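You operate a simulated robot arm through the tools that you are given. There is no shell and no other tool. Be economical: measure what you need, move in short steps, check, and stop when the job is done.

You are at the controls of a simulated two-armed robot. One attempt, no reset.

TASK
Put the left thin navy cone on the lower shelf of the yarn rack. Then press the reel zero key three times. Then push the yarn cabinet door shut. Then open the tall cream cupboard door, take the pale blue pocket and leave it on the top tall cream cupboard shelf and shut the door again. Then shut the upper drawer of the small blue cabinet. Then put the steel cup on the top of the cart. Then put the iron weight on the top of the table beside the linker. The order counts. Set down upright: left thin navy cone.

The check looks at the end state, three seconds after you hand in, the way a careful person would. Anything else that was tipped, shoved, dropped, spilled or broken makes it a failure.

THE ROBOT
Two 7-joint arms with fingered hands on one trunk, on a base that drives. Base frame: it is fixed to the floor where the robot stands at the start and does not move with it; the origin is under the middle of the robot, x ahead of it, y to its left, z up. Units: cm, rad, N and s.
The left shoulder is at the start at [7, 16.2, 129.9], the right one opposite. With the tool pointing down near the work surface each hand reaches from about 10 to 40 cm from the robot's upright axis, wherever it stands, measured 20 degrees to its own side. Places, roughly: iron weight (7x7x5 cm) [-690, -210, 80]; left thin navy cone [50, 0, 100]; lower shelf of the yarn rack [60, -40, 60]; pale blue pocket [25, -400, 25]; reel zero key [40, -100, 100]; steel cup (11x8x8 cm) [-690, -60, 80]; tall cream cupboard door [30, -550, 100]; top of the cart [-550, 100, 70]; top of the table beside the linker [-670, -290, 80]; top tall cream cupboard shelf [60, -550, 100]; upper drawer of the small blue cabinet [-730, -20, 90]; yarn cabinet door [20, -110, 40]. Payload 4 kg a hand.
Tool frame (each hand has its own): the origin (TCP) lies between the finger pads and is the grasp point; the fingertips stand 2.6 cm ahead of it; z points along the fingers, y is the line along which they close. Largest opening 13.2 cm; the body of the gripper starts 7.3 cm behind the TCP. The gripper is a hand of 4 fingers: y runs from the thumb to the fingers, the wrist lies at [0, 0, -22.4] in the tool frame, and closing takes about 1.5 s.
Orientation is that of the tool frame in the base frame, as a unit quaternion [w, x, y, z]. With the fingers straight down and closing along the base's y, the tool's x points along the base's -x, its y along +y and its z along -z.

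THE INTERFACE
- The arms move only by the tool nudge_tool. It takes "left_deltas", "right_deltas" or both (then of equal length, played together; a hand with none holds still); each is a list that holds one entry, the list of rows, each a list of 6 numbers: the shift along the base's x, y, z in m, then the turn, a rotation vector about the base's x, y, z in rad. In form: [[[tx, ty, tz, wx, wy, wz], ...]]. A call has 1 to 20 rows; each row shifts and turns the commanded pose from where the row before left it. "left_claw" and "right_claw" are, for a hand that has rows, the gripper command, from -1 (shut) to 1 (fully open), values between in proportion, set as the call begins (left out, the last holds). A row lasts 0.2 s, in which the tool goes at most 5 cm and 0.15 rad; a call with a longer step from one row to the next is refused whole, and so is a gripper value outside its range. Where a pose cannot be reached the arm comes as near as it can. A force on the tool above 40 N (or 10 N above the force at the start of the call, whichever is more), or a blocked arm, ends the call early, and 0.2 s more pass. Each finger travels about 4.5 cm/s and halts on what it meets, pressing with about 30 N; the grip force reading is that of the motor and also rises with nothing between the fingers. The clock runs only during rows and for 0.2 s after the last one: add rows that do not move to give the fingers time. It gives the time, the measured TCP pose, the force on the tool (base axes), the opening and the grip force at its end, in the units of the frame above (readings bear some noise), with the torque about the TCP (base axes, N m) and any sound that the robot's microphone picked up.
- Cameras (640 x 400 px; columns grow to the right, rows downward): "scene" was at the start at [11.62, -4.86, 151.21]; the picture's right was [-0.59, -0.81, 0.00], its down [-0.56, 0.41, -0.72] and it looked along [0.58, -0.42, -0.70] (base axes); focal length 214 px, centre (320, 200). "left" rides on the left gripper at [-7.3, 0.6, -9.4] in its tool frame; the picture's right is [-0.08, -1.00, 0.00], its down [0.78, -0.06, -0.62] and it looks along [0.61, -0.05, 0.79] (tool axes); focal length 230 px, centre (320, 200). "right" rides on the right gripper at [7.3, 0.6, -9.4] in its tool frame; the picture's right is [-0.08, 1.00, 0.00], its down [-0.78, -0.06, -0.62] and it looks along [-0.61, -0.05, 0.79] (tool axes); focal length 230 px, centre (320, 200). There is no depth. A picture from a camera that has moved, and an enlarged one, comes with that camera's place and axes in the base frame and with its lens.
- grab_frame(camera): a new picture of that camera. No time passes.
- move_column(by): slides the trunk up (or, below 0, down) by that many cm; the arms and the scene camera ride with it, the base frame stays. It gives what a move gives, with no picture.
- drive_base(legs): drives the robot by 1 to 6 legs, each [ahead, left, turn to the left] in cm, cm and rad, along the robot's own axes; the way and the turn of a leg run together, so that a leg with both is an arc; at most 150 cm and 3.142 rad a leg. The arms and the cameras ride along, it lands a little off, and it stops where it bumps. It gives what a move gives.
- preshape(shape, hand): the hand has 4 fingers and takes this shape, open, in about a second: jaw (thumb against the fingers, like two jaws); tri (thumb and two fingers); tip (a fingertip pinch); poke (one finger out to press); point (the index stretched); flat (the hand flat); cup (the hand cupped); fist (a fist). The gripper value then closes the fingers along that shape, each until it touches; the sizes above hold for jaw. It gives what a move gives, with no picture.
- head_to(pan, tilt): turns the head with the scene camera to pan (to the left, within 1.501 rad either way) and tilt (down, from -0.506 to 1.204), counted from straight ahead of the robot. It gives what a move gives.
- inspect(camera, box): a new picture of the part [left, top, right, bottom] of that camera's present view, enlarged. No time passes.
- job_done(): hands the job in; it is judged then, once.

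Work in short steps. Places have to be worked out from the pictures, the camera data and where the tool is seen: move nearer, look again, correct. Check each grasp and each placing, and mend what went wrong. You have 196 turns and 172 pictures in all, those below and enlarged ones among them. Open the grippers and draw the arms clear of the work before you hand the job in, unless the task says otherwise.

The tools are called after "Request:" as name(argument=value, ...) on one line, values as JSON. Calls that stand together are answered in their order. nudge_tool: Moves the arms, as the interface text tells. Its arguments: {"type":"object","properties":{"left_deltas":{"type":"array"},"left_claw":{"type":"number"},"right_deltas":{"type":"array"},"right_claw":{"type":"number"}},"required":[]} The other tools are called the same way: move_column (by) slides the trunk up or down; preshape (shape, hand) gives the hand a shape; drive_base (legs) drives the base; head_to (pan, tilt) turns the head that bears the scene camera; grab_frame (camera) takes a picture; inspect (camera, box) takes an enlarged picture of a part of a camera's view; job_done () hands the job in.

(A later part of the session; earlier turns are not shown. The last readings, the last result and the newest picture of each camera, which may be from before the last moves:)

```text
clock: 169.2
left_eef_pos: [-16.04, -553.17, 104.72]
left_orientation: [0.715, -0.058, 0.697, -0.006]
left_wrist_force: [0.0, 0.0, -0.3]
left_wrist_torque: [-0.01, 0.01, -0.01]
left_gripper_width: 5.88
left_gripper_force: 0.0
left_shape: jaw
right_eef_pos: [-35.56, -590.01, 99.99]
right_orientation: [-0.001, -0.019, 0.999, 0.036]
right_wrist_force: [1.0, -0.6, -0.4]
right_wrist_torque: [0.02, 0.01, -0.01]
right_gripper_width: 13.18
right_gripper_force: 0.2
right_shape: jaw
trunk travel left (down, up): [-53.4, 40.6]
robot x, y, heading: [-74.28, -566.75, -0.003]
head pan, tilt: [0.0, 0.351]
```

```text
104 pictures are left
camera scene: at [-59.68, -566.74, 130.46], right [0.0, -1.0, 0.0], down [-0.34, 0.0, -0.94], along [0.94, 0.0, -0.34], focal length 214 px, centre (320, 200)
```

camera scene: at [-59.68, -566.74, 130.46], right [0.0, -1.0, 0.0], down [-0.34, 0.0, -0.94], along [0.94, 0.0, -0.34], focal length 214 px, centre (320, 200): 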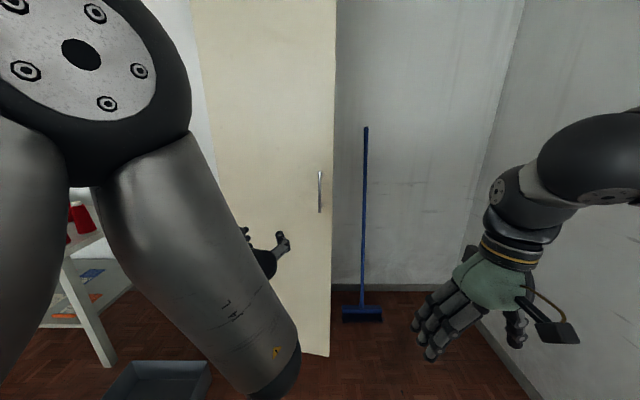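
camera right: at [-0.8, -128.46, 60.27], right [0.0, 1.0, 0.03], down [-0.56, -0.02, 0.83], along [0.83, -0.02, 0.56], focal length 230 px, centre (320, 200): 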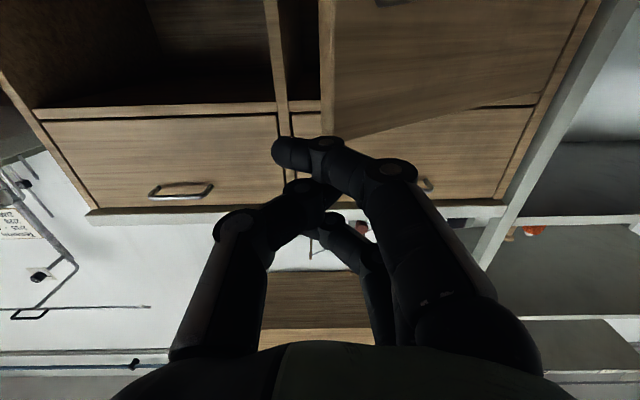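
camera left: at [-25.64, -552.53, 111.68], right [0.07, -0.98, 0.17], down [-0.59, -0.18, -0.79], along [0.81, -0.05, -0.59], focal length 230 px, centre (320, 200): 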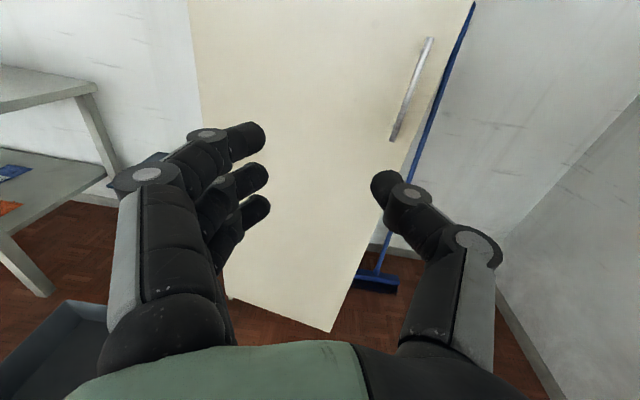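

It slowed almost to rest near ≈8° open. I'll check whether it's still moving (a closer) or has stopped (just momentum).

Request:
inspect(camera="scene", box=[270, 300, 390, 380])

Request:
nudge_tool(left_deltas=[[[0, 0, 0, 0, 0, 0], [0, 0, 0, 0, 0, 0], [0, 0, 0, 0, 0, 0], [0, 0, 0, 0, 0, 0], [0, 0, 0, 0, 0, 0], [0, 0, 0, 0, 0, 0], [0, 0, 0, 0, 0, 0], [0, 0, 0, 0, 0, 0], [0, 0, 0, 0, 0, 0], [0, 0, 0, 0, 0, 0], [0, 0, 0, 0, 0, 0], [0, 0, 0, 0, 0, 0], [0, 0, 0, 0, 0, 0], [0, 0, 0, 0, 0, 0], [0, 0, 0, 0, 0, 0], [0, 0, 0, 0, 0, 0], [0, 0, 0, 0, 0, 0], [0, 0, 0, 0, 0, 0]]])

Request:
inspect(camera="scene", box=[270, 300, 390, 380])

```text
5.00 times, centred on (330, 340) of scene
camera zoom: at [-59.68, -566.74, 130.46], right [0.0, -1.0, 0.0], down [-0.34, 0.0, -0.94], along [0.94, 0.0, -0.34], focal length 1072 px, centre (270, -500)
```

zoom: 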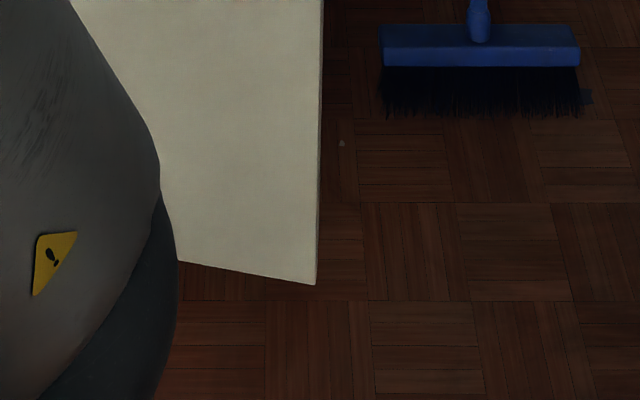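

```text
clock: 173.0
left_eef_pos: [-16.07, -553.11, 104.76]
left_orientation: [0.715, -0.059, 0.697, -0.007]
left_wrist_force: [0.2, 0.0, -0.5]
left_wrist_torque: [0.01, 0.02, -0.01]
left_gripper_width: 5.9
left_gripper_force: 0.0
left_shape: jaw
right_eef_pos: [-35.6, -590.04, 100.0]
right_orientation: [-0.003, -0.019, 0.999, 0.036]
right_wrist_force: [0.0, 0.2, -1.6]
right_wrist_torque: [0.01, 0.02, 0.01]
right_gripper_width: 13.2
right_gripper_force: 0.1
right_shape: jaw
trunk travel left (down, up): [-53.4, 40.6]
robot x, y, heading: [-74.02, -566.86, 0.002]
head pan, tilt: [0.0, 0.351]
```

```text
5.00 times, centred on (330, 340) of scene
camera zoom: at [-59.68, -566.74, 130.46], right [0.0, -1.0, 0.0], down [-0.34, 0.0, -0.94], along [0.94, 0.0, -0.34], focal length 1072 px, centre (270, -500)
```

zoom: 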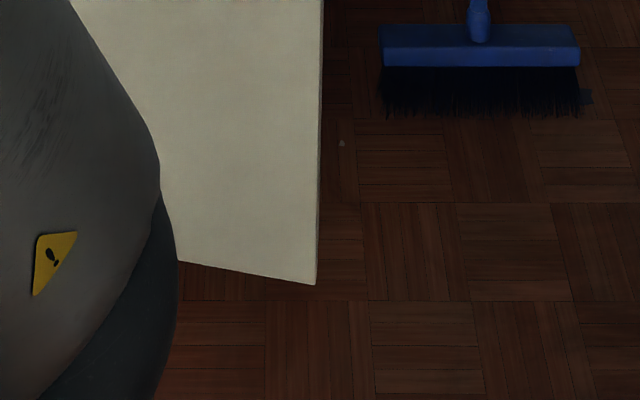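

The door is at rest, so it is a free door; it just got flicked by the grip's residual force. I'll re-hook the handle (now at ≈[21,-566.5]) and this time relax the force before letting go.

Request:
nudge_tool(left_deltas=[[[0, 0, 0, 0, 0, 0], [0, 0, 0, 0, 0, 0], [0, 0, 0, 0, 0, 0], [0, 0, 0, 0, 0, 0], [0, 0, 0, 0, 0, 0]]], left_claw=1)

Request:
drive_base(legs=[[0, -13.6, 0], [28, 0, 0]])

Request:
grab_frame(camera="left")

```text
clock: 174.2
left_eef_pos: [-16.01, -553.13, 104.69]
left_orientation: [0.715, -0.059, 0.697, -0.006]
left_wrist_force: [1.1, 0.1, -0.2]
left_wrist_torque: [-0.04, 0.0, -0.05]
left_gripper_width: 13.19
left_gripper_force: 0.2
left_shape: jaw
right_eef_pos: [-35.67, -589.97, 100.05]
right_orientation: [-0.001, -0.019, 0.999, 0.036]
right_wrist_force: [0.1, -0.9, -0.9]
right_wrist_torque: [-0.01, 0.03, 0.03]
right_gripper_width: 13.19
right_gripper_force: 0.1
right_shape: jaw
trunk travel left (down, up): [-53.4, 40.6]
robot x, y, heading: [-73.74, -566.43, 0.002]
head pan, tilt: [0.0, 0.351]
```

```text
clock: 177.1
left_eef_pos: [11.87, -566.43, 104.63]
left_orientation: [0.715, -0.059, 0.697, -0.005]
left_wrist_force: [0.5, -0.4, -0.2]
left_wrist_torque: [0.02, -0.03, -0.01]
left_gripper_width: 13.18
left_gripper_force: 0.0
left_shape: jaw
right_eef_pos: [-7.57, -603.44, 100.06]
right_orientation: [-0.002, -0.02, 0.999, 0.036]
right_wrist_force: [-0.2, 0.1, 0.7]
right_wrist_torque: [-0.01, 0.01, 0.0]
right_gripper_width: 13.19
right_gripper_force: 0.0
right_shape: jaw
trunk travel left (down, up): [-53.4, 40.6]
robot x, y, heading: [-45.81, -580.29, 0.005]
head pan, tilt: [0.0, 0.351]
```

```text
101 pictures are left
camera left: at [2.33, -565.97, 111.67], right [0.07, -0.98, 0.17], down [-0.59, -0.18, -0.79], along [0.81, -0.04, -0.59], focal length 230 px, centre (320, 200)
```

left: 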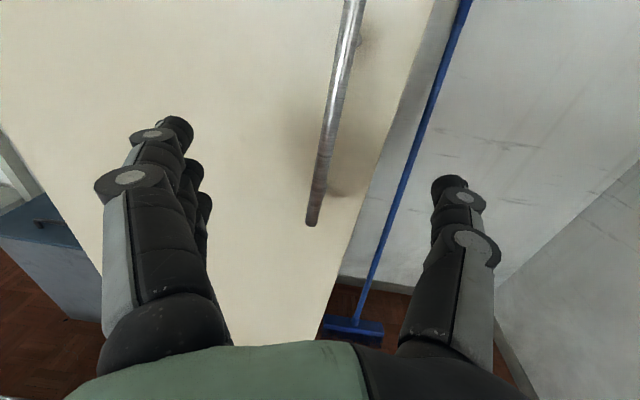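

Aligned. Advancing 6 cm, closing the hook, and pulling along the arc about the hinge.

Request:
drive_base(legs=[[6, 0, 0]])

Request:
nudge_tool(left_deltas=[[[0, 0, 0, 0, 0, 0], [0, 0, 0, 0, 0, 0], [0, 0, 0, 0, 0, 0], [0, 0, 0, 0, 0, 0], [0, 0, 0, 0, 0, 0], [0, 0, 0, 0, 0, 0], [0, 0, 0, 0, 0, 0], [0, 0, 0, 0, 0, 0], [0, 0, 0, 0, 0, 0]]], left_claw=-1)

Request:
drive_base(legs=[[-9, 3.9, 0], [-6.9, 4.8, 0]])

Request:
grab_frame(camera="left")

```text
clock: 178.1
left_eef_pos: [17.71, -566.49, 104.59]
left_orientation: [0.714, -0.058, 0.697, -0.006]
left_wrist_force: [0.0, -0.1, 0.1]
left_wrist_torque: [0.0, -0.01, 0.0]
left_gripper_width: 13.18
left_gripper_force: 0.1
left_shape: jaw
right_eef_pos: [-1.65, -603.44, 100.07]
right_orientation: [-0.002, -0.02, 0.999, 0.035]
right_wrist_force: [0.8, 0.0, -0.1]
right_wrist_torque: [-0.01, 0.04, 0.0]
right_gripper_width: 13.19
right_gripper_force: 0.0
right_shape: jaw
trunk travel left (down, up): [-53.4, 40.6]
robot x, y, heading: [-40.26, -580.35, 0.002]
head pan, tilt: [0.0, 0.351]
```

```text
clock: 180.1
left_eef_pos: [17.6, -566.15, 104.67]
left_orientation: [0.714, -0.061, 0.697, -0.004]
left_wrist_force: [3.3, 7.6, -2.7]
left_wrist_torque: [0.02, -0.02, -0.08]
left_gripper_width: 0.0
left_gripper_force: 29.8
left_shape: jaw
right_eef_pos: [-1.7, -603.23, 99.98]
right_orientation: [0.0, -0.02, 0.999, 0.035]
right_wrist_force: [0.3, 0.2, 0.4]
right_wrist_torque: [0.02, 0.0, -0.02]
right_gripper_width: 13.2
right_gripper_force: 0.1
right_shape: jaw
trunk travel left (down, up): [-53.4, 40.6]
robot x, y, heading: [-39.82, -580.34, 0.004]
head pan, tilt: [0.0, 0.351]
```

```text
clock: 181.9
left_eef_pos: [2.03, -557.58, 104.7]
left_orientation: [0.714, -0.06, 0.698, -0.005]
left_wrist_force: [10.9, 13.2, -5.8]
left_wrist_torque: [-0.02, -0.05, -0.22]
left_gripper_width: 0.0
left_gripper_force: 29.9
left_shape: jaw
right_eef_pos: [-17.61, -594.55, 100.07]
right_orientation: [-0.003, -0.02, 0.999, 0.035]
right_wrist_force: [0.6, 0.1, -0.2]
right_wrist_torque: [-0.03, 0.01, -0.01]
right_gripper_width: 13.16
right_gripper_force: 0.0
right_shape: jaw
trunk travel left (down, up): [-53.4, 40.6]
robot x, y, heading: [-55.96, -571.74, 0.003]
head pan, tilt: [0.0, 0.351]
```

```text
100 pictures are left
camera left: at [-7.55, -557.03, 111.56], right [0.07, -0.98, 0.17], down [-0.59, -0.18, -0.79], along [0.8, -0.04, -0.59], focal length 230 px, centre (320, 200)
```

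left: 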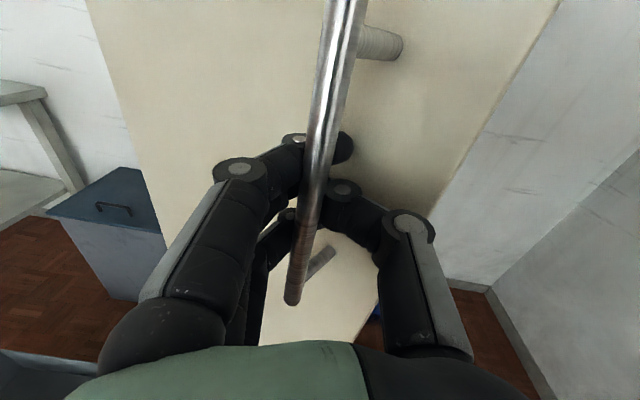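

Tracking well; continuing to ≈60°.

Request:
drive_base(legs=[[-4.5, 6.6, 0], [-4, 7, 0]])

Request:
grab_frame(camera="left")

Request:
grab_frame(camera="scene")

```text
clock: 183.6
left_eef_pos: [-6.76, -544.35, 104.63]
left_orientation: [0.714, -0.058, 0.697, -0.006]
left_wrist_force: [0.0, 0.0, -0.9]
left_wrist_torque: [-0.02, -0.02, -0.03]
left_gripper_width: 0.01
left_gripper_force: 30.1
left_shape: jaw
right_eef_pos: [-26.25, -581.46, 99.93]
right_orientation: [-0.002, -0.02, 0.999, 0.037]
right_wrist_force: [-0.9, 0.5, -0.2]
right_wrist_torque: [-0.01, -0.01, -0.02]
right_gripper_width: 13.22
right_gripper_force: 0.0
right_shape: jaw
trunk travel left (down, up): [-53.4, 40.6]
robot x, y, heading: [-64.74, -558.18, 0.001]
head pan, tilt: [0.0, 0.351]
```

```text
99 pictures are left
camera left: at [-16.28, -543.88, 111.63], right [0.07, -0.98, 0.17], down [-0.59, -0.18, -0.79], along [0.81, -0.04, -0.59], focal length 230 px, centre (320, 200)
```

left: 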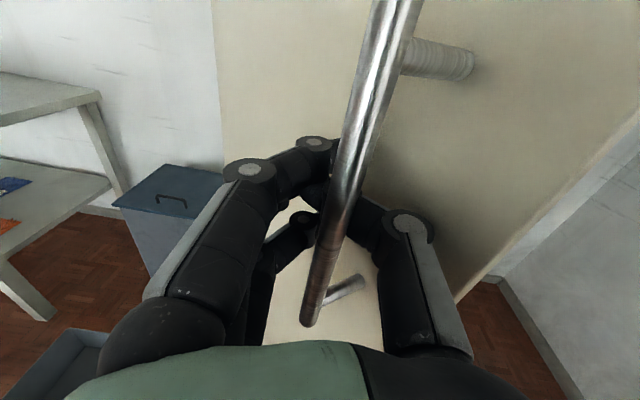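

```text
98 pictures are left
camera scene: at [-50.25, -558.23, 130.45], right [0.01, -1.0, 0.0], down [-0.34, 0.0, -0.94], along [0.94, 0.01, -0.34], focal length 214 px, centre (320, 200)
```

scene: 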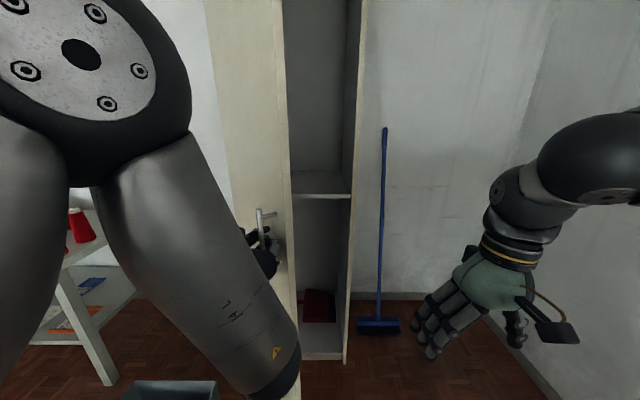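

The door is ≈60° open with zero force. When opening, the thumb would push the door shut, so I'll open only slightly while shifting the hand toward +y, then withdraw.

Request:
nudge_tool(left_deltas=[[[0, 0.004, 0, 0, 0, 0], [0, 0.004, 0, 0, 0, 0], [0, 0.004, 0, 0, 0, 0], [0, 0.004, 0, 0, 0, 0], [0, 0, 0, 0, 0, 0]]], left_claw=-0.5)

Request:
grab_frame(camera="left")

```text
clock: 184.8
left_eef_pos: [-6.63, -543.18, 105.22]
left_orientation: [0.712, -0.06, 0.7, -0.005]
left_wrist_force: [-0.3, 0.2, -0.3]
left_wrist_torque: [-0.02, 0.02, 0.01]
left_gripper_width: 3.25
left_gripper_force: 0.0
left_shape: jaw
left hand out of reach, approached as far as the arm can: row 2, 4
right_eef_pos: [-26.27, -581.43, 100.08]
right_orientation: [-0.002, -0.021, 0.999, 0.037]
right_wrist_force: [0.2, -0.2, 0.1]
right_wrist_torque: [-0.01, 0.05, 0.02]
right_gripper_width: 13.22
right_gripper_force: 0.1
right_shape: jaw
trunk travel left (down, up): [-53.4, 40.6]
robot x, y, heading: [-64.76, -558.54, 0.007]
head pan, tilt: [0.0, 0.351]
```

```text
97 pictures are left
camera left: at [-16.11, -542.65, 112.29], right [0.07, -0.98, 0.17], down [-0.59, -0.18, -0.78], along [0.8, -0.04, -0.6], focal length 230 px, centre (320, 200)
```

left: 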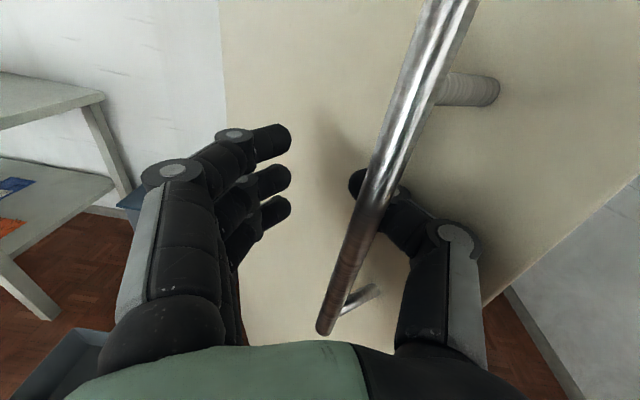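

The thumb still sits behind the bar, so moving toward +y keeps pulling the door open. Continuing to ≈85°.

Request:
drive_base(legs=[[-2.5, 9, 0], [-2, 9, 0]])

Request:
grab_frame(camera="left")

Request:
grab_frame(camera="scene")

```text
clock: 186.7
left_eef_pos: [-11.14, -525.21, 105.31]
left_orientation: [0.712, -0.058, 0.7, -0.005]
left_wrist_force: [-2.0, 1.2, -0.7]
left_wrist_torque: [0.01, -0.01, -0.05]
left_gripper_width: 3.35
left_gripper_force: 0.1
left_shape: jaw
right_eef_pos: [-30.84, -563.46, 100.04]
right_orientation: [-0.002, -0.018, 0.999, 0.037]
right_wrist_force: [0.8, 0.3, -0.8]
right_wrist_torque: [-0.02, 0.01, 0.02]
right_gripper_width: 13.2
right_gripper_force: 0.1
right_shape: jaw
trunk travel left (down, up): [-53.4, 40.6]
robot x, y, heading: [-69.16, -539.81, 0.013]
head pan, tilt: [0.0, 0.351]
```

```text
96 pictures are left
camera left: at [-20.69, -524.7, 112.29], right [0.07, -0.98, 0.17], down [-0.59, -0.18, -0.78], along [0.8, -0.04, -0.6], focal length 230 px, centre (320, 200)
```

left: 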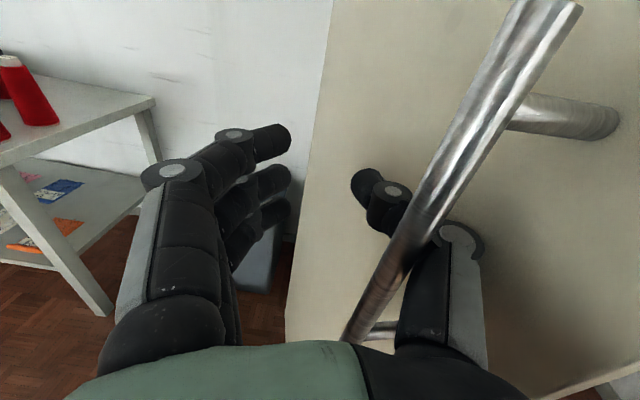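

```text
95 pictures are left
camera scene: at [-54.9, -540.25, 130.46], right [0.01, -1.0, 0.0], down [-0.34, 0.0, -0.94], along [0.94, 0.01, -0.34], focal length 214 px, centre (320, 200)
```

scene: 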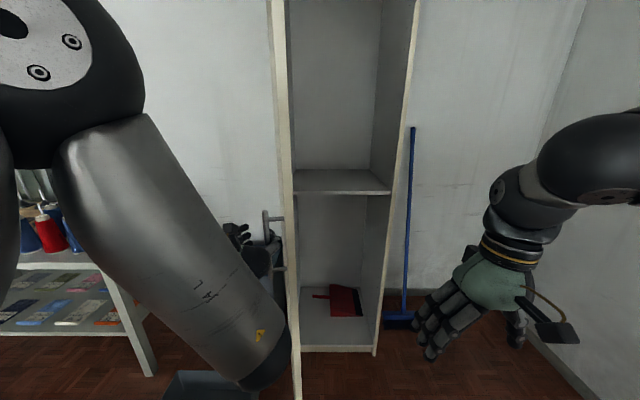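

Door at ≈80°, opening clear. I'll straighten the thumb while shifting the hand equally to +y, then withdraw straight back.

Request:
nudge_tool(left_deltas=[[[0, 0.007, 0, 0, 0, 0], [0, 0.008, 0, 0, 0, 0], [0, 0.008, 0, 0, 0, 0], [0, 0.008, 0, 0, 0, 0], [0, 0, 0, 0, 0, 0]]], left_claw=0.4)

Request:
drive_base(legs=[[-16, 0, 0]])

Request:
grab_frame(camera="left")

Request:
grab_frame(camera="scene")

```text
clock: 187.9
left_eef_pos: [-10.78, -522.18, 105.69]
left_orientation: [0.71, -0.059, 0.701, -0.006]
left_wrist_force: [0.2, -0.7, 0.0]
left_wrist_torque: [0.0, 0.01, 0.01]
left_gripper_width: 9.18
left_gripper_force: 0.0
left_shape: jaw
left hand out of reach, approached as far as the arm can: row 2, 4
right_eef_pos: [-30.95, -563.45, 99.99]
right_orientation: [-0.002, -0.019, 0.999, 0.037]
right_wrist_force: [-0.3, 0.2, -0.8]
right_wrist_torque: [0.02, 0.01, 0.0]
right_gripper_width: 13.22
right_gripper_force: 0.1
right_shape: jaw
trunk travel left (down, up): [-53.4, 40.6]
robot x, y, heading: [-69.27, -540.18, 0.006]
head pan, tilt: [0.0, 0.351]
```

```text
clock: 189.3
left_eef_pos: [-26.64, -522.26, 105.86]
left_orientation: [0.71, -0.059, 0.701, -0.006]
left_wrist_force: [-0.9, 0.7, -0.1]
left_wrist_torque: [-0.02, 0.02, -0.02]
left_gripper_width: 9.19
left_gripper_force: 0.1
left_shape: jaw
right_eef_pos: [-46.75, -563.57, 100.07]
right_orientation: [-0.001, -0.02, 0.999, 0.036]
right_wrist_force: [0.1, 0.3, -0.3]
right_wrist_torque: [0.03, 0.0, 0.0]
right_gripper_width: 13.2
right_gripper_force: 0.1
right_shape: jaw
trunk travel left (down, up): [-53.4, 40.6]
robot x, y, heading: [-85.24, -540.21, 0.002]
head pan, tilt: [0.0, 0.351]
```

```text
94 pictures are left
camera left: at [-36.05, -521.84, 112.99], right [0.07, -0.98, 0.17], down [-0.6, -0.18, -0.78], along [0.8, -0.04, -0.6], focal length 230 px, centre (320, 200)
```

left: 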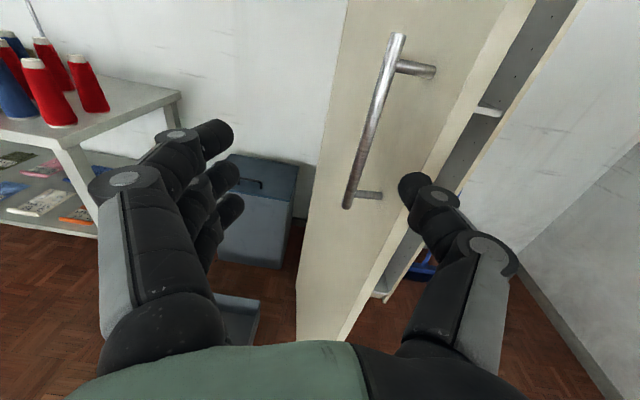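

```text
93 pictures are left
camera scene: at [-70.7, -540.26, 130.47], right [0.0, -1.0, 0.0], down [-0.34, 0.0, -0.94], along [0.94, 0.0, -0.34], focal length 214 px, centre (320, 200)
```

scene: 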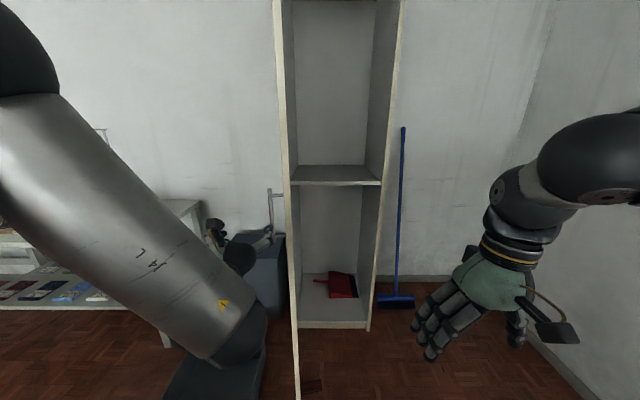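

The door stays open by itself and the hand is free. The shelf is at z≈101. Now to the pocket: back around the floor boxes to the bench and lower the trunk for a look.

Request:
drive_base(legs=[[-30, 0, 0], [0, 150, 0], [0, 12, 0]])

Request:
head_to(pan=-0.1, tilt=0.5)

Request:
grab_frame(camera="scene")

```text
clock: 199.2
left_eef_pos: [-57.19, -360.99, 105.79]
left_orientation: [0.71, -0.058, 0.701, -0.008]
left_wrist_force: [-0.6, -0.9, 0.5]
left_wrist_torque: [-0.02, 0.0, -0.01]
left_gripper_width: 9.2
left_gripper_force: 0.0
left_shape: jaw
right_eef_pos: [-77.38, -402.19, 99.99]
right_orientation: [-0.001, -0.017, 0.999, 0.037]
right_wrist_force: [0.5, 0.1, 0.2]
right_wrist_torque: [-0.05, 0.0, -0.01]
right_gripper_width: 13.18
right_gripper_force: 0.1
right_shape: jaw
trunk travel left (down, up): [-53.4, 40.6]
robot x, y, heading: [-115.82, -378.66, 0.004]
head pan, tilt: [0.0, 0.351]
```

```text
clock: 199.9
left_eef_pos: [-57.29, -360.96, 105.87]
left_orientation: [0.71, -0.058, 0.702, -0.007]
left_wrist_force: [1.1, 0.2, -0.4]
left_wrist_torque: [-0.02, -0.03, -0.01]
left_gripper_width: 9.24
left_gripper_force: 0.1
left_shape: jaw
right_eef_pos: [-77.41, -402.04, 99.98]
right_orientation: [-0.001, -0.018, 0.999, 0.036]
right_wrist_force: [0.6, 0.2, 0.3]
right_wrist_torque: [-0.02, -0.01, 0.03]
right_gripper_width: 13.17
right_gripper_force: 0.0
right_shape: jaw
trunk travel left (down, up): [-53.4, 40.6]
robot x, y, heading: [-115.63, -378.83, 0.002]
head pan, tilt: [-0.099, 0.499]
```

```text
92 pictures are left
camera scene: at [-101.64, -379.6, 129.1], right [-0.1, -1.0, 0.0], down [-0.48, 0.05, -0.88], along [0.87, -0.09, -0.48], focal length 214 px, centre (320, 200)
```

scene: 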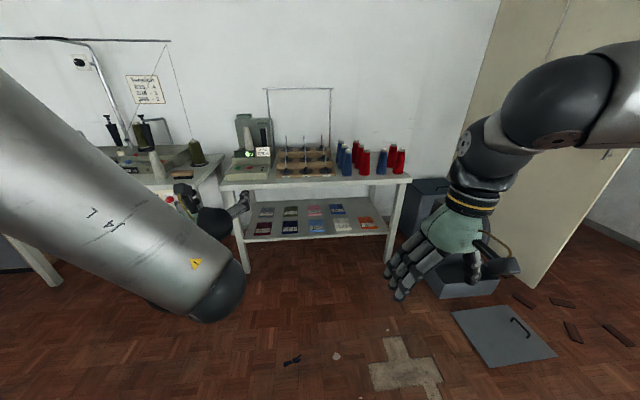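

Bench front is at x≈21, lower shelf at z≈33, bench top underside ≈70; the pale blue pocket centre ≈[33,-390]. I'll lower the trunk and pitch the left hand to 45° forward-down.

Request:
move_column(by=-40)

Request:
nudge_tool(left_deltas=[[[0, 0, -0.015, 0.0101, 0.132, -0.0173], [0, 0, -0.015, 0.0101, 0.132, -0.0173], [0, 0, -0.015, 0.0101, 0.132, -0.0173], [0, 0, -0.015, 0.0101, 0.132, -0.0173], [0, 0, -0.015, 0.0101, 0.132, -0.0173], [0, 0, -0.015, 0.0101, 0.132, -0.0173], [0.01, 0, -0.02, 0, 0, 0], [0.01, 0, -0.02, 0, 0, 0], [0.01, 0, -0.02, 0, 0, 0], [0.01, 0, 0, 0, 0, 0], [0, 0, 0, 0, 0, 0]]], left_claw=1)

Request:
grab_frame(camera="left")

```text
clock: 203.7
left_eef_pos: [-57.27, -361.03, 65.86]
left_orientation: [0.71, -0.058, 0.701, -0.007]
left_wrist_force: [0.0, -0.1, 0.3]
left_wrist_torque: [0.01, 0.02, -0.01]
left_gripper_width: 9.21
left_gripper_force: 0.1
left_shape: jaw
right_eef_pos: [-77.51, -402.0, 60.08]
right_orientation: [-0.001, -0.017, 0.999, 0.036]
right_wrist_force: [-0.7, -0.3, 0.4]
right_wrist_torque: [0.0, -0.01, 0.0]
right_gripper_width: 13.19
right_gripper_force: 0.1
right_shape: jaw
trunk travel left (down, up): [-13.4, 80.6]
robot x, y, heading: [-115.21, -378.5, -0.002]
head pan, tilt: [-0.099, 0.499]
```

```text
clock: 206.1
left_eef_pos: [-53.28, -360.88, 50.9]
left_orientation: [0.385, 0.0, 0.923, 0.001]
left_wrist_force: [0.4, -0.2, 0.3]
left_wrist_torque: [-0.01, 0.01, 0.01]
left_gripper_width: 13.15
left_gripper_force: 0.1
left_shape: jaw
right_eef_pos: [-77.48, -402.1, 59.91]
right_orientation: [-0.001, -0.018, 0.999, 0.037]
right_wrist_force: [0.8, -1.1, -0.9]
right_wrist_torque: [0.01, 0.02, -0.02]
right_gripper_width: 13.23
right_gripper_force: 0.1
right_shape: jaw
trunk travel left (down, up): [-13.4, 80.6]
robot x, y, heading: [-115.75, -378.73, 0.0]
head pan, tilt: [-0.099, 0.499]
```

```text
91 pictures are left
camera left: at [-54.73, -360.34, 62.57], right [0.05, -1.0, 0.05], down [-0.99, -0.06, -0.12], along [0.13, -0.05, -0.99], focal length 230 px, centre (320, 200)
```

left: 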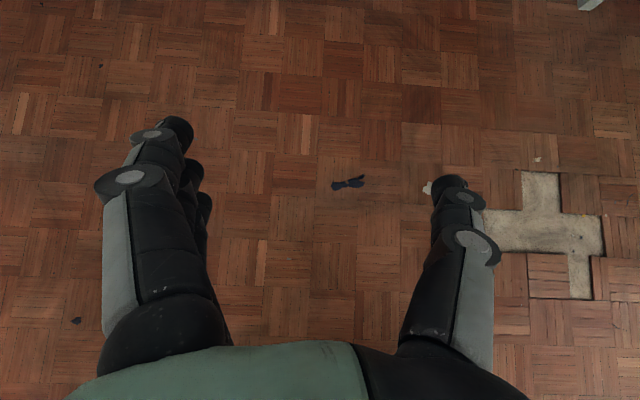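

Orientation is right. Moving in front of the pocket: right 29, ahead 62 cm, then a look from the hand camera.

Request:
drive_base(legs=[[0, -29, 0], [64, 0, 0]])

Request:
grab_frame(camera="left")

Request:
grab_frame(camera="scene")

```text
clock: 211.2
left_eef_pos: [10.09, -389.78, 50.85]
left_orientation: [0.386, 0.001, 0.923, 0.0]
left_wrist_force: [0.7, -0.6, 0.1]
left_wrist_torque: [0.03, 0.04, 0.0]
left_gripper_width: 13.19
left_gripper_force: 0.1
left_shape: jaw
right_eef_pos: [-14.21, -430.95, 59.93]
right_orientation: [-0.001, -0.016, 0.999, 0.036]
right_wrist_force: [-0.4, 0.4, -0.5]
right_wrist_torque: [0.0, -0.01, 0.02]
right_gripper_width: 13.2
right_gripper_force: 0.0
right_shape: jaw
trunk travel left (down, up): [-13.4, 80.6]
robot x, y, heading: [-52.92, -407.53, 0.002]
head pan, tilt: [-0.099, 0.499]
```

```text
90 pictures are left
camera left: at [8.51, -389.3, 62.57], right [0.05, -1.0, 0.05], down [-0.99, -0.06, -0.12], along [0.13, -0.05, -0.99], focal length 230 px, centre (320, 200)
```

left: 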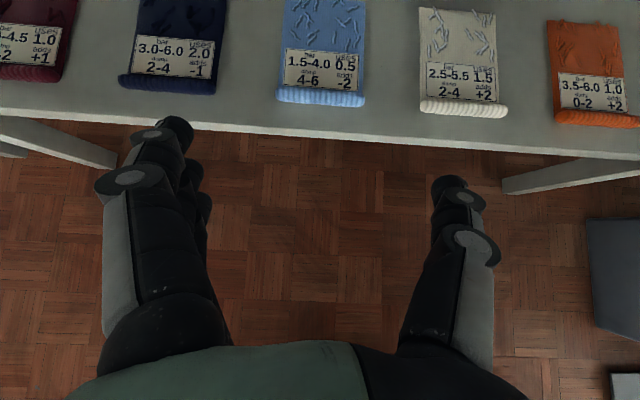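

```text
89 pictures are left
camera scene: at [-38.42, -408.51, 89.09], right [-0.1, -0.99, 0.0], down [-0.48, 0.05, -0.88], along [0.87, -0.09, -0.48], focal length 214 px, centre (320, 200)
```

scene: 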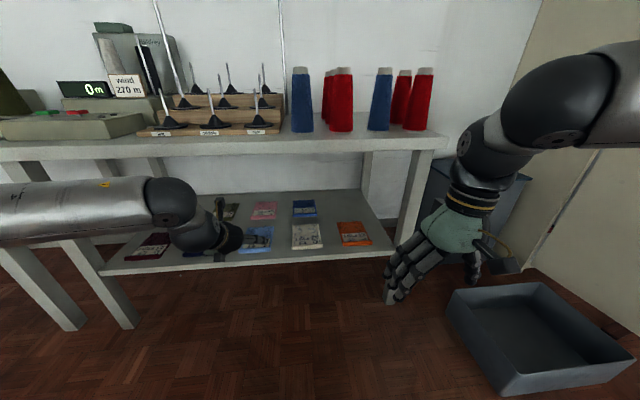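

The pocket is ~11.5 cm wide, centred at ≈[33.7,-390.2], well aligned. Lowering the hand first, then advancing over it.

Request:
nudge_tool(left_deltas=[[[0, 0, -0.02, 0, 0, 0], [0, 0, -0.02, 0, 0, 0], [0, 0, -0.02, 0, 0, 0], [0, 0, -0.02, 0, 0, 0], [0, -0.004, -0.02, 0, 0, 0], [0, 0, 0, 0, 0, 0]]])

Request:
drive_base(legs=[[19, 0, 0]])

Request:
grab_frame(camera="left")

Request:
grab_frame(camera="scene")

```text
clock: 212.6
left_eef_pos: [10.08, -390.19, 40.82]
left_orientation: [0.386, 0.001, 0.923, 0.0]
left_wrist_force: [-0.4, -0.3, 0.5]
left_wrist_torque: [0.0, 0.02, -0.04]
left_gripper_width: 13.2
left_gripper_force: 0.1
left_shape: jaw
right_eef_pos: [-14.28, -430.96, 60.08]
right_orientation: [-0.002, -0.016, 0.999, 0.037]
right_wrist_force: [-0.5, -0.8, 0.1]
right_wrist_torque: [-0.04, 0.04, 0.02]
right_gripper_width: 13.19
right_gripper_force: 0.0
right_shape: jaw
trunk travel left (down, up): [-13.4, 80.6]
robot x, y, heading: [-52.45, -407.68, -0.006]
head pan, tilt: [-0.099, 0.499]
```

```text
clock: 214.2
left_eef_pos: [28.99, -390.17, 40.78]
left_orientation: [0.386, 0.001, 0.923, 0.0]
left_wrist_force: [0.2, 0.4, 0.2]
left_wrist_torque: [0.04, 0.03, 0.02]
left_gripper_width: 13.19
left_gripper_force: 0.1
left_shape: jaw
right_eef_pos: [4.8, -430.9, 60.06]
right_orientation: [-0.001, -0.017, 0.999, 0.036]
right_wrist_force: [-0.6, 0.3, 0.0]
right_wrist_torque: [0.01, 0.01, 0.01]
right_gripper_width: 13.2
right_gripper_force: 0.1
right_shape: jaw
trunk travel left (down, up): [-13.4, 80.6]
robot x, y, heading: [-33.65, -407.62, 0.002]
head pan, tilt: [-0.099, 0.499]
```

```text
88 pictures are left
camera left: at [27.48, -389.61, 52.56], right [0.05, -1.0, 0.05], down [-0.99, -0.06, -0.12], along [0.13, -0.05, -0.99], focal length 230 px, centre (320, 200)
```

left: 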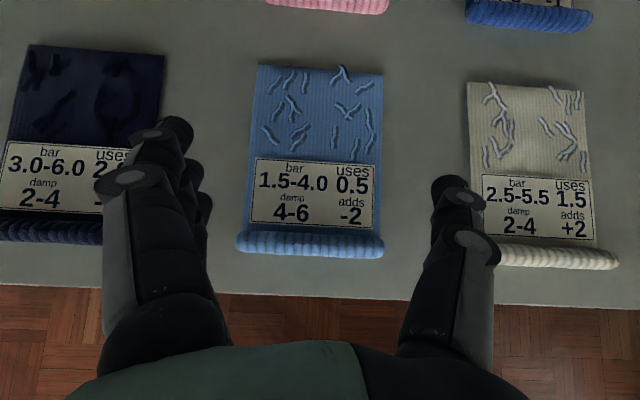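

```text
87 pictures are left
camera scene: at [-19.41, -408.5, 89.09], right [-0.1, -1.0, 0.0], down [-0.48, 0.05, -0.88], along [0.87, -0.09, -0.48], focal length 214 px, centre (320, 200)
```

scene: 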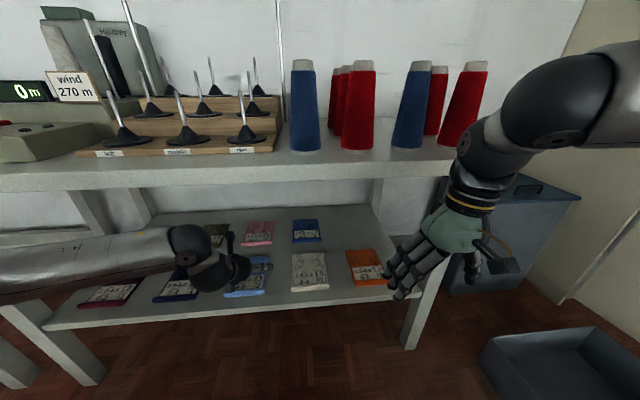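

The pocket spans x 26.7–41.9, y-centre ≈-390, body width ≈11 cm. Advancing 4 cm and lowering until the fingertips nearly touch the shelf.

Request:
nudge_tool(left_deltas=[[[0.02, 0.002, 0, 0, 0, 0], [0.02, 0, 0, 0, 0, 0], [0, 0, -0.015, 0, 0, 0], [0, 0, -0.015, 0, 0, 0], [0, 0, -0.012, 0, 0, 0], [0, 0, 0, 0, 0, 0]]])

Request:
nudge_tool(left_deltas=[[[0, 0, -0.004, 0, 0, 0], [0, 0, 0, 0, 0, 0]]])

Request:
nudge_tool(left_deltas=[[[0, 0, -0.004, 0, 0, 0], [0, 0, 0, 0, 0, 0]]])

Request:
grab_frame(camera="left")

```text
clock: 215.6
left_eef_pos: [33.03, -390.15, 36.62]
left_orientation: [0.385, 0.002, 0.923, 0.0]
left_wrist_force: [-0.4, 0.0, -0.1]
left_wrist_torque: [-0.01, 0.0, -0.01]
left_gripper_width: 13.16
left_gripper_force: 0.1
left_shape: jaw
right_eef_pos: [4.84, -430.93, 60.13]
right_orientation: [-0.001, -0.017, 0.999, 0.036]
right_wrist_force: [0.1, -0.3, 0.8]
right_wrist_torque: [-0.02, 0.03, -0.02]
right_gripper_width: 13.18
right_gripper_force: 0.0
right_shape: jaw
trunk travel left (down, up): [-13.4, 80.6]
robot x, y, heading: [-33.23, -407.26, 0.002]
head pan, tilt: [-0.099, 0.499]
```

```text
clock: 216.2
left_eef_pos: [33.01, -389.96, 36.3]
left_orientation: [0.385, 0.001, 0.923, 0.0]
left_wrist_force: [0.3, -0.2, -0.6]
left_wrist_torque: [-0.01, 0.04, 0.01]
left_gripper_width: 13.2
left_gripper_force: 0.0
left_shape: jaw
right_eef_pos: [4.74, -431.04, 60.02]
right_orientation: [-0.001, -0.017, 0.999, 0.037]
right_wrist_force: [-0.2, 0.0, -1.0]
right_wrist_torque: [0.02, 0.0, -0.01]
right_gripper_width: 13.2
right_gripper_force: 0.0
right_shape: jaw
trunk travel left (down, up): [-13.4, 80.6]
robot x, y, heading: [-33.51, -407.31, -0.002]
head pan, tilt: [-0.099, 0.499]
```

```text
clock: 216.8
left_eef_pos: [33.11, -390.12, 36.07]
left_orientation: [0.388, 0.002, 0.922, 0.0]
left_wrist_force: [-0.5, -3.2, 11.4]
left_wrist_torque: [0.79, 0.04, 0.02]
left_gripper_width: 13.2
left_gripper_force: 0.0
left_shape: jaw
right_eef_pos: [4.79, -430.99, 60.14]
right_orientation: [0.0, -0.017, 0.999, 0.036]
right_wrist_force: [0.2, 0.2, -0.5]
right_wrist_torque: [-0.04, 0.02, 0.01]
right_gripper_width: 13.19
right_gripper_force: 0.1
right_shape: jaw
trunk travel left (down, up): [-13.4, 80.6]
robot x, y, heading: [-33.67, -407.74, 0.002]
head pan, tilt: [-0.099, 0.499]
```

```text
86 pictures are left
camera left: at [31.5, -389.52, 47.82], right [0.05, -1.0, 0.05], down [-0.99, -0.06, -0.13], along [0.13, -0.05, -0.99], focal length 230 px, centre (320, 200)
```

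left: 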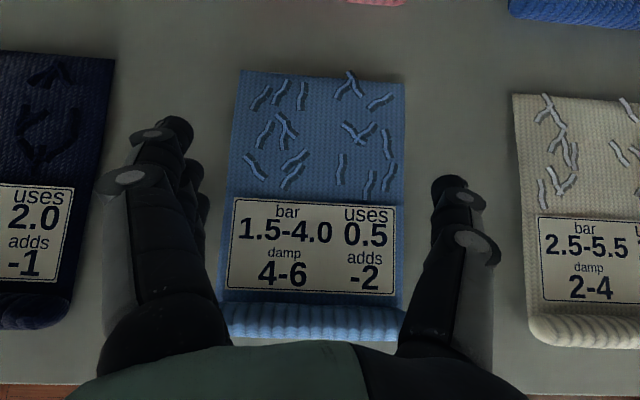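

Fingertips touch the shelf. I'll lift 2 mm and close on the pocket.

Request:
nudge_tool(left_deltas=[[[0, 0, 0.003, 0, 0, 0], [0, 0, 0, 0, 0, 0], [0, 0, 0, 0, 0, 0], [0, 0, 0, 0, 0, 0], [0, 0, 0, 0, 0, 0], [0, 0, 0, 0, 0, 0], [0, 0, 0, 0, 0, 0], [0, 0, 0, 0, 0, 0], [0, 0, 0, 0, 0, 0]]], left_claw=-1)

Request:
grab_frame(camera="left")

```text
clock: 218.8
left_eef_pos: [33.04, -389.8, 36.29]
left_orientation: [0.387, 0.001, 0.922, 0.001]
left_wrist_force: [-1.2, 3.1, 11.1]
left_wrist_torque: [0.85, -0.01, 0.05]
left_gripper_width: 0.87
left_gripper_force: 29.9
left_shape: jaw
right_eef_pos: [4.74, -430.83, 60.09]
right_orientation: [-0.001, -0.017, 0.999, 0.036]
right_wrist_force: [-0.2, 0.3, 0.9]
right_wrist_torque: [-0.06, 0.01, 0.01]
right_gripper_width: 13.19
right_gripper_force: 0.0
right_shape: jaw
trunk travel left (down, up): [-13.4, 80.6]
robot x, y, heading: [-33.65, -407.37, 0.004]
head pan, tilt: [-0.099, 0.499]
```

```text
85 pictures are left
camera left: at [31.49, -389.36, 48.08], right [0.05, -1.0, 0.05], down [-0.99, -0.06, -0.13], along [0.13, -0.04, -0.99], focal length 230 px, centre (320, 200)
```

left: 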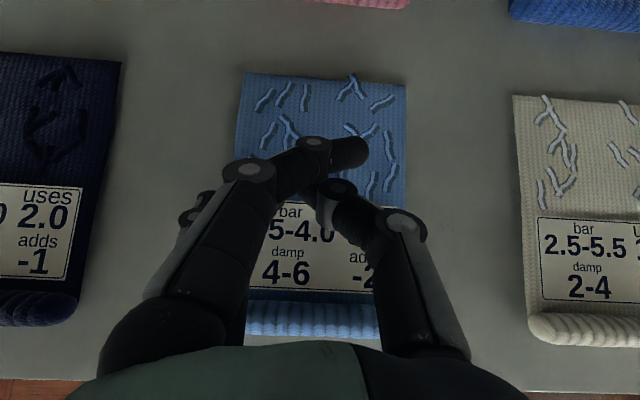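

The fingers slid over the thin pocket. I'll lift slightly to see whether anything was pinched.

Request:
nudge_tool(left_deltas=[[[0, 0, 0.01, 0, 0, 0], [0, 0, 0.01, 0, 0, 0], [0, 0, 0.01, 0, 0, 0], [0, 0, 0, 0, 0, 0]]])

Request:
grab_frame(camera="left")

Request:
inspect(camera="scene", box=[140, 200, 340, 325])

```text
clock: 219.8
left_eef_pos: [33.07, -390.11, 39.19]
left_orientation: [0.385, 0.002, 0.923, -0.001]
left_wrist_force: [-0.3, -0.2, -0.9]
left_wrist_torque: [-0.03, 0.01, -0.01]
left_gripper_width: 0.79
left_gripper_force: 29.8
left_shape: jaw
right_eef_pos: [4.68, -430.93, 60.11]
right_orientation: [-0.002, -0.016, 0.999, 0.037]
right_wrist_force: [-0.3, 0.0, -0.5]
right_wrist_torque: [0.0, 0.02, -0.02]
right_gripper_width: 13.22
right_gripper_force: 0.2
right_shape: jaw
trunk travel left (down, up): [-13.4, 80.6]
robot x, y, heading: [-33.07, -407.64, 0.002]
head pan, tilt: [-0.099, 0.499]
```

```text
84 pictures are left
camera left: at [31.51, -389.48, 50.89], right [0.05, -1.0, 0.05], down [-0.99, -0.06, -0.12], along [0.13, -0.05, -0.99], focal length 230 px, centre (320, 200)
```

left: 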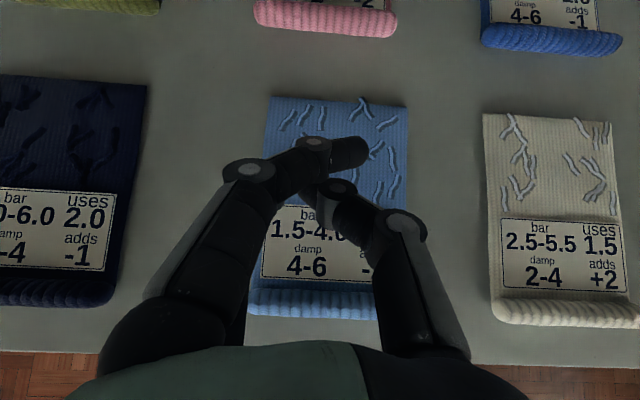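

```text
3.20 times, centred on (240, 262) of scene
camera zoom: at [-19.43, -408.51, 89.1], right [-0.1, -1.0, 0.0], down [-0.48, 0.05, -0.88], along [0.87, -0.09, -0.48], focal length 686 px, centre (576, 0)
```

zoom: 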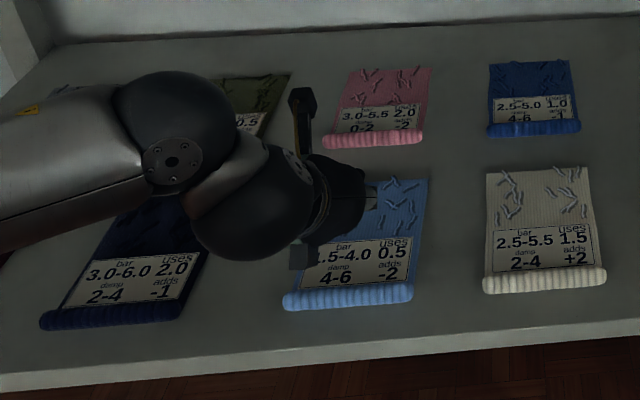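

The pocket body is too thin, but its front edge has a rolled rib ≈1.6 cm thick and 12 cm wide. I'll grip the rib by its ends: open, shift back so the fingertips straddle the rib at x≈27.5.

Request:
nudge_tool(left_deltas=[[[0, 0, 0.01, 0, 0, 0], [0, 0, 0.01, 0, 0, 0], [-0.015, 0.001, 0, 0, 0, 0], [-0.015, 0, 0, 0, 0, 0], [-0.015, 0, 0, 0, 0, 0], [-0.015, 0, 0, 0, 0, 0], [-0.012, 0, 0, 0, 0, 0], [0, 0, 0, 0, 0, 0], [0, 0, 0, 0, 0, 0]]], left_claw=1)

Request:
grab_frame(camera="left")

```text
clock: 221.8
left_eef_pos: [25.72, -389.86, 41.07]
left_orientation: [0.385, 0.001, 0.923, 0.0]
left_wrist_force: [-0.1, 1.0, 0.6]
left_wrist_torque: [-0.02, 0.02, 0.01]
left_gripper_width: 13.22
left_gripper_force: 0.1
left_shape: jaw
right_eef_pos: [4.83, -430.97, 59.98]
right_orientation: [-0.001, -0.017, 0.999, 0.037]
right_wrist_force: [0.0, -1.3, -0.4]
right_wrist_torque: [0.02, 0.0, -0.01]
right_gripper_width: 13.2
right_gripper_force: 0.1
right_shape: jaw
trunk travel left (down, up): [-13.4, 80.6]
robot x, y, heading: [-33.59, -407.46, -0.002]
head pan, tilt: [-0.099, 0.499]
```

```text
82 pictures are left
camera left: at [24.26, -389.33, 52.87], right [0.05, -1.0, 0.05], down [-0.99, -0.06, -0.12], along [0.13, -0.05, -0.99], focal length 230 px, centre (320, 200)
```

left: 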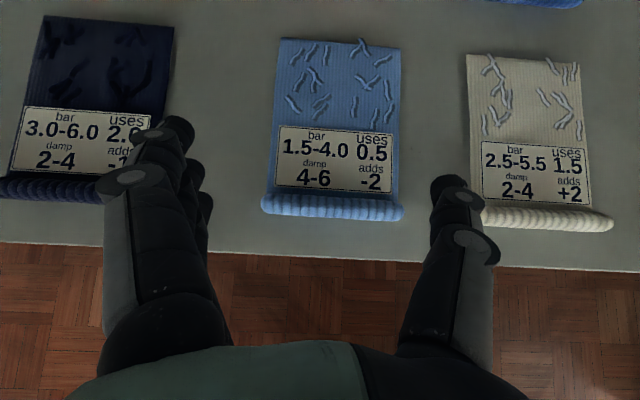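

The pocket shifted slightly (rib centre ≈[26.2,-391.3]). At 45° only one finger reached down, so I'll pitch the hand nearly vertical (80°) over the rib.

Request:
nudge_tool(left_deltas=[[[0, -0.003, 0, 0, 0.122, 0], [0, -0.003, 0, 0, 0.122, 0], [0, -0.003, 0, 0, 0.122, 0], [0, -0.003, 0, 0, 0.122, 0], [0, -0.003, 0, 0, 0.122, 0], [0, 0, 0, 0, 0, 0]]])

Request:
grab_frame(camera="left")

Request:
inspect(camera="scene", box=[120, 180, 360, 330])

```text
clock: 223.4
left_eef_pos: [24.44, -390.1, 38.32]
left_orientation: [0.063, 0.0, 0.998, 0.01]
left_wrist_force: [0.0, -0.6, 1.1]
left_wrist_torque: [0.0, 0.0, 0.01]
left_gripper_width: 13.19
left_gripper_force: 0.0
left_shape: jaw
right_eef_pos: [5.11, -430.44, 60.16]
right_orientation: [-0.004, -0.019, 0.999, 0.035]
right_wrist_force: [0.3, 0.4, -0.2]
right_wrist_torque: [-0.04, 0.02, -0.01]
right_gripper_width: 13.19
right_gripper_force: 0.0
right_shape: jaw
trunk travel left (down, up): [-13.4, 80.6]
robot x, y, heading: [-33.43, -407.63, 0.009]
head pan, tilt: [-0.099, 0.499]
stopped in row 6 (left hand): the arm was blocked; the commanded pose is now the measured one
```

```text
81 pictures are left
camera left: at [30.49, -389.71, 48.48], right [0.08, -1.0, -0.01], down [-0.86, -0.07, 0.51], along [-0.51, -0.03, -0.86], focal length 230 px, centre (320, 200)
```

left: 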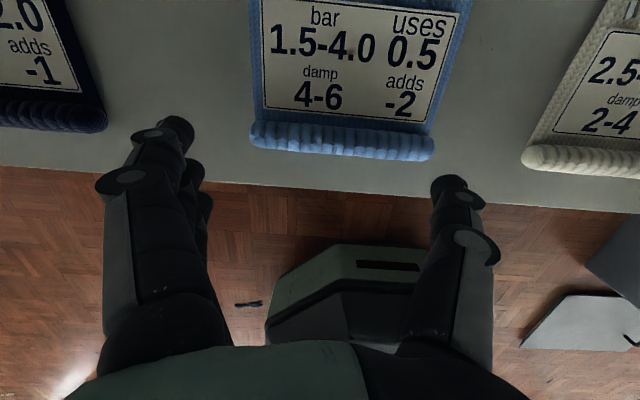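

```text
2.67 times, centred on (240, 255) of scene
camera zoom: at [-19.14, -408.11, 89.28], right [-0.09, -1.0, 0.0], down [-0.48, 0.04, -0.88], along [0.87, -0.08, -0.48], focal length 572 px, centre (533, 53)
```

zoom: 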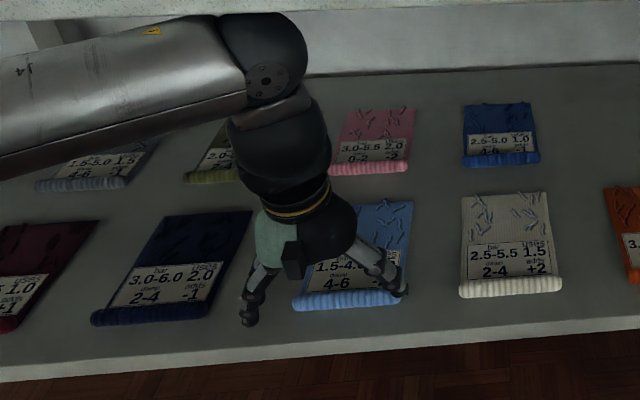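

The wrist is close under the bench top, so I stay low. The rib centre is ≈[26.3,-391.3]; shifting -1.2 in y, +1.6 in x, then down.

Request:
nudge_tool(left_deltas=[[[0, -0.006, 0, 0, 0, 0], [0, -0.006, 0, 0, 0, 0], [0.008, 0, 0, 0, 0, 0], [0.008, 0, -0.003, 0, 0, 0], [0, 0, -0.007, 0, 0, 0], [0, 0, 0, 0, 0, 0]]])

Request:
grab_frame(camera="left")

Request:
grab_frame(camera="scene")

```text
clock: 224.8
left_eef_pos: [26.34, -391.8, 38.32]
left_orientation: [0.073, 0.001, 0.997, 0.009]
left_wrist_force: [-0.1, 0.5, -0.1]
left_wrist_torque: [-0.01, -0.03, 0.01]
left_gripper_width: 13.19
left_gripper_force: 0.1
left_shape: jaw
right_eef_pos: [4.86, -430.89, 60.11]
right_orientation: [-0.001, -0.017, 0.999, 0.037]
right_wrist_force: [-0.3, -0.4, 0.2]
right_wrist_torque: [0.04, -0.01, 0.0]
right_gripper_width: 13.21
right_gripper_force: 0.0
right_shape: jaw
trunk travel left (down, up): [-13.4, 80.6]
robot x, y, heading: [-33.48, -407.81, 0.0]
head pan, tilt: [-0.099, 0.499]
```

```text
79 pictures are left
camera left: at [32.25, -391.52, 48.62], right [0.07, -1.0, -0.01], down [-0.87, -0.07, 0.5], along [-0.5, -0.03, -0.87], focal length 230 px, centre (320, 200)
```

left: 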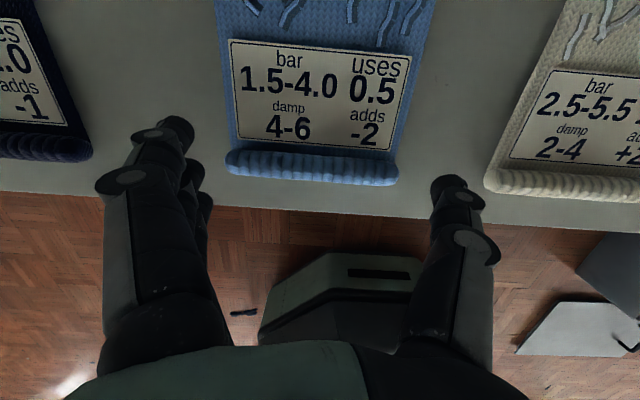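

```text
78 pictures are left
camera scene: at [-19.46, -408.44, 89.17], right [-0.1, -1.0, 0.0], down [-0.48, 0.05, -0.88], along [0.87, -0.09, -0.48], focal length 214 px, centre (320, 200)
```

scene: 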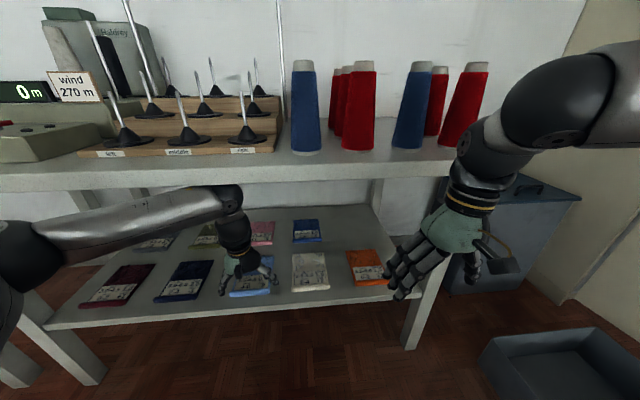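

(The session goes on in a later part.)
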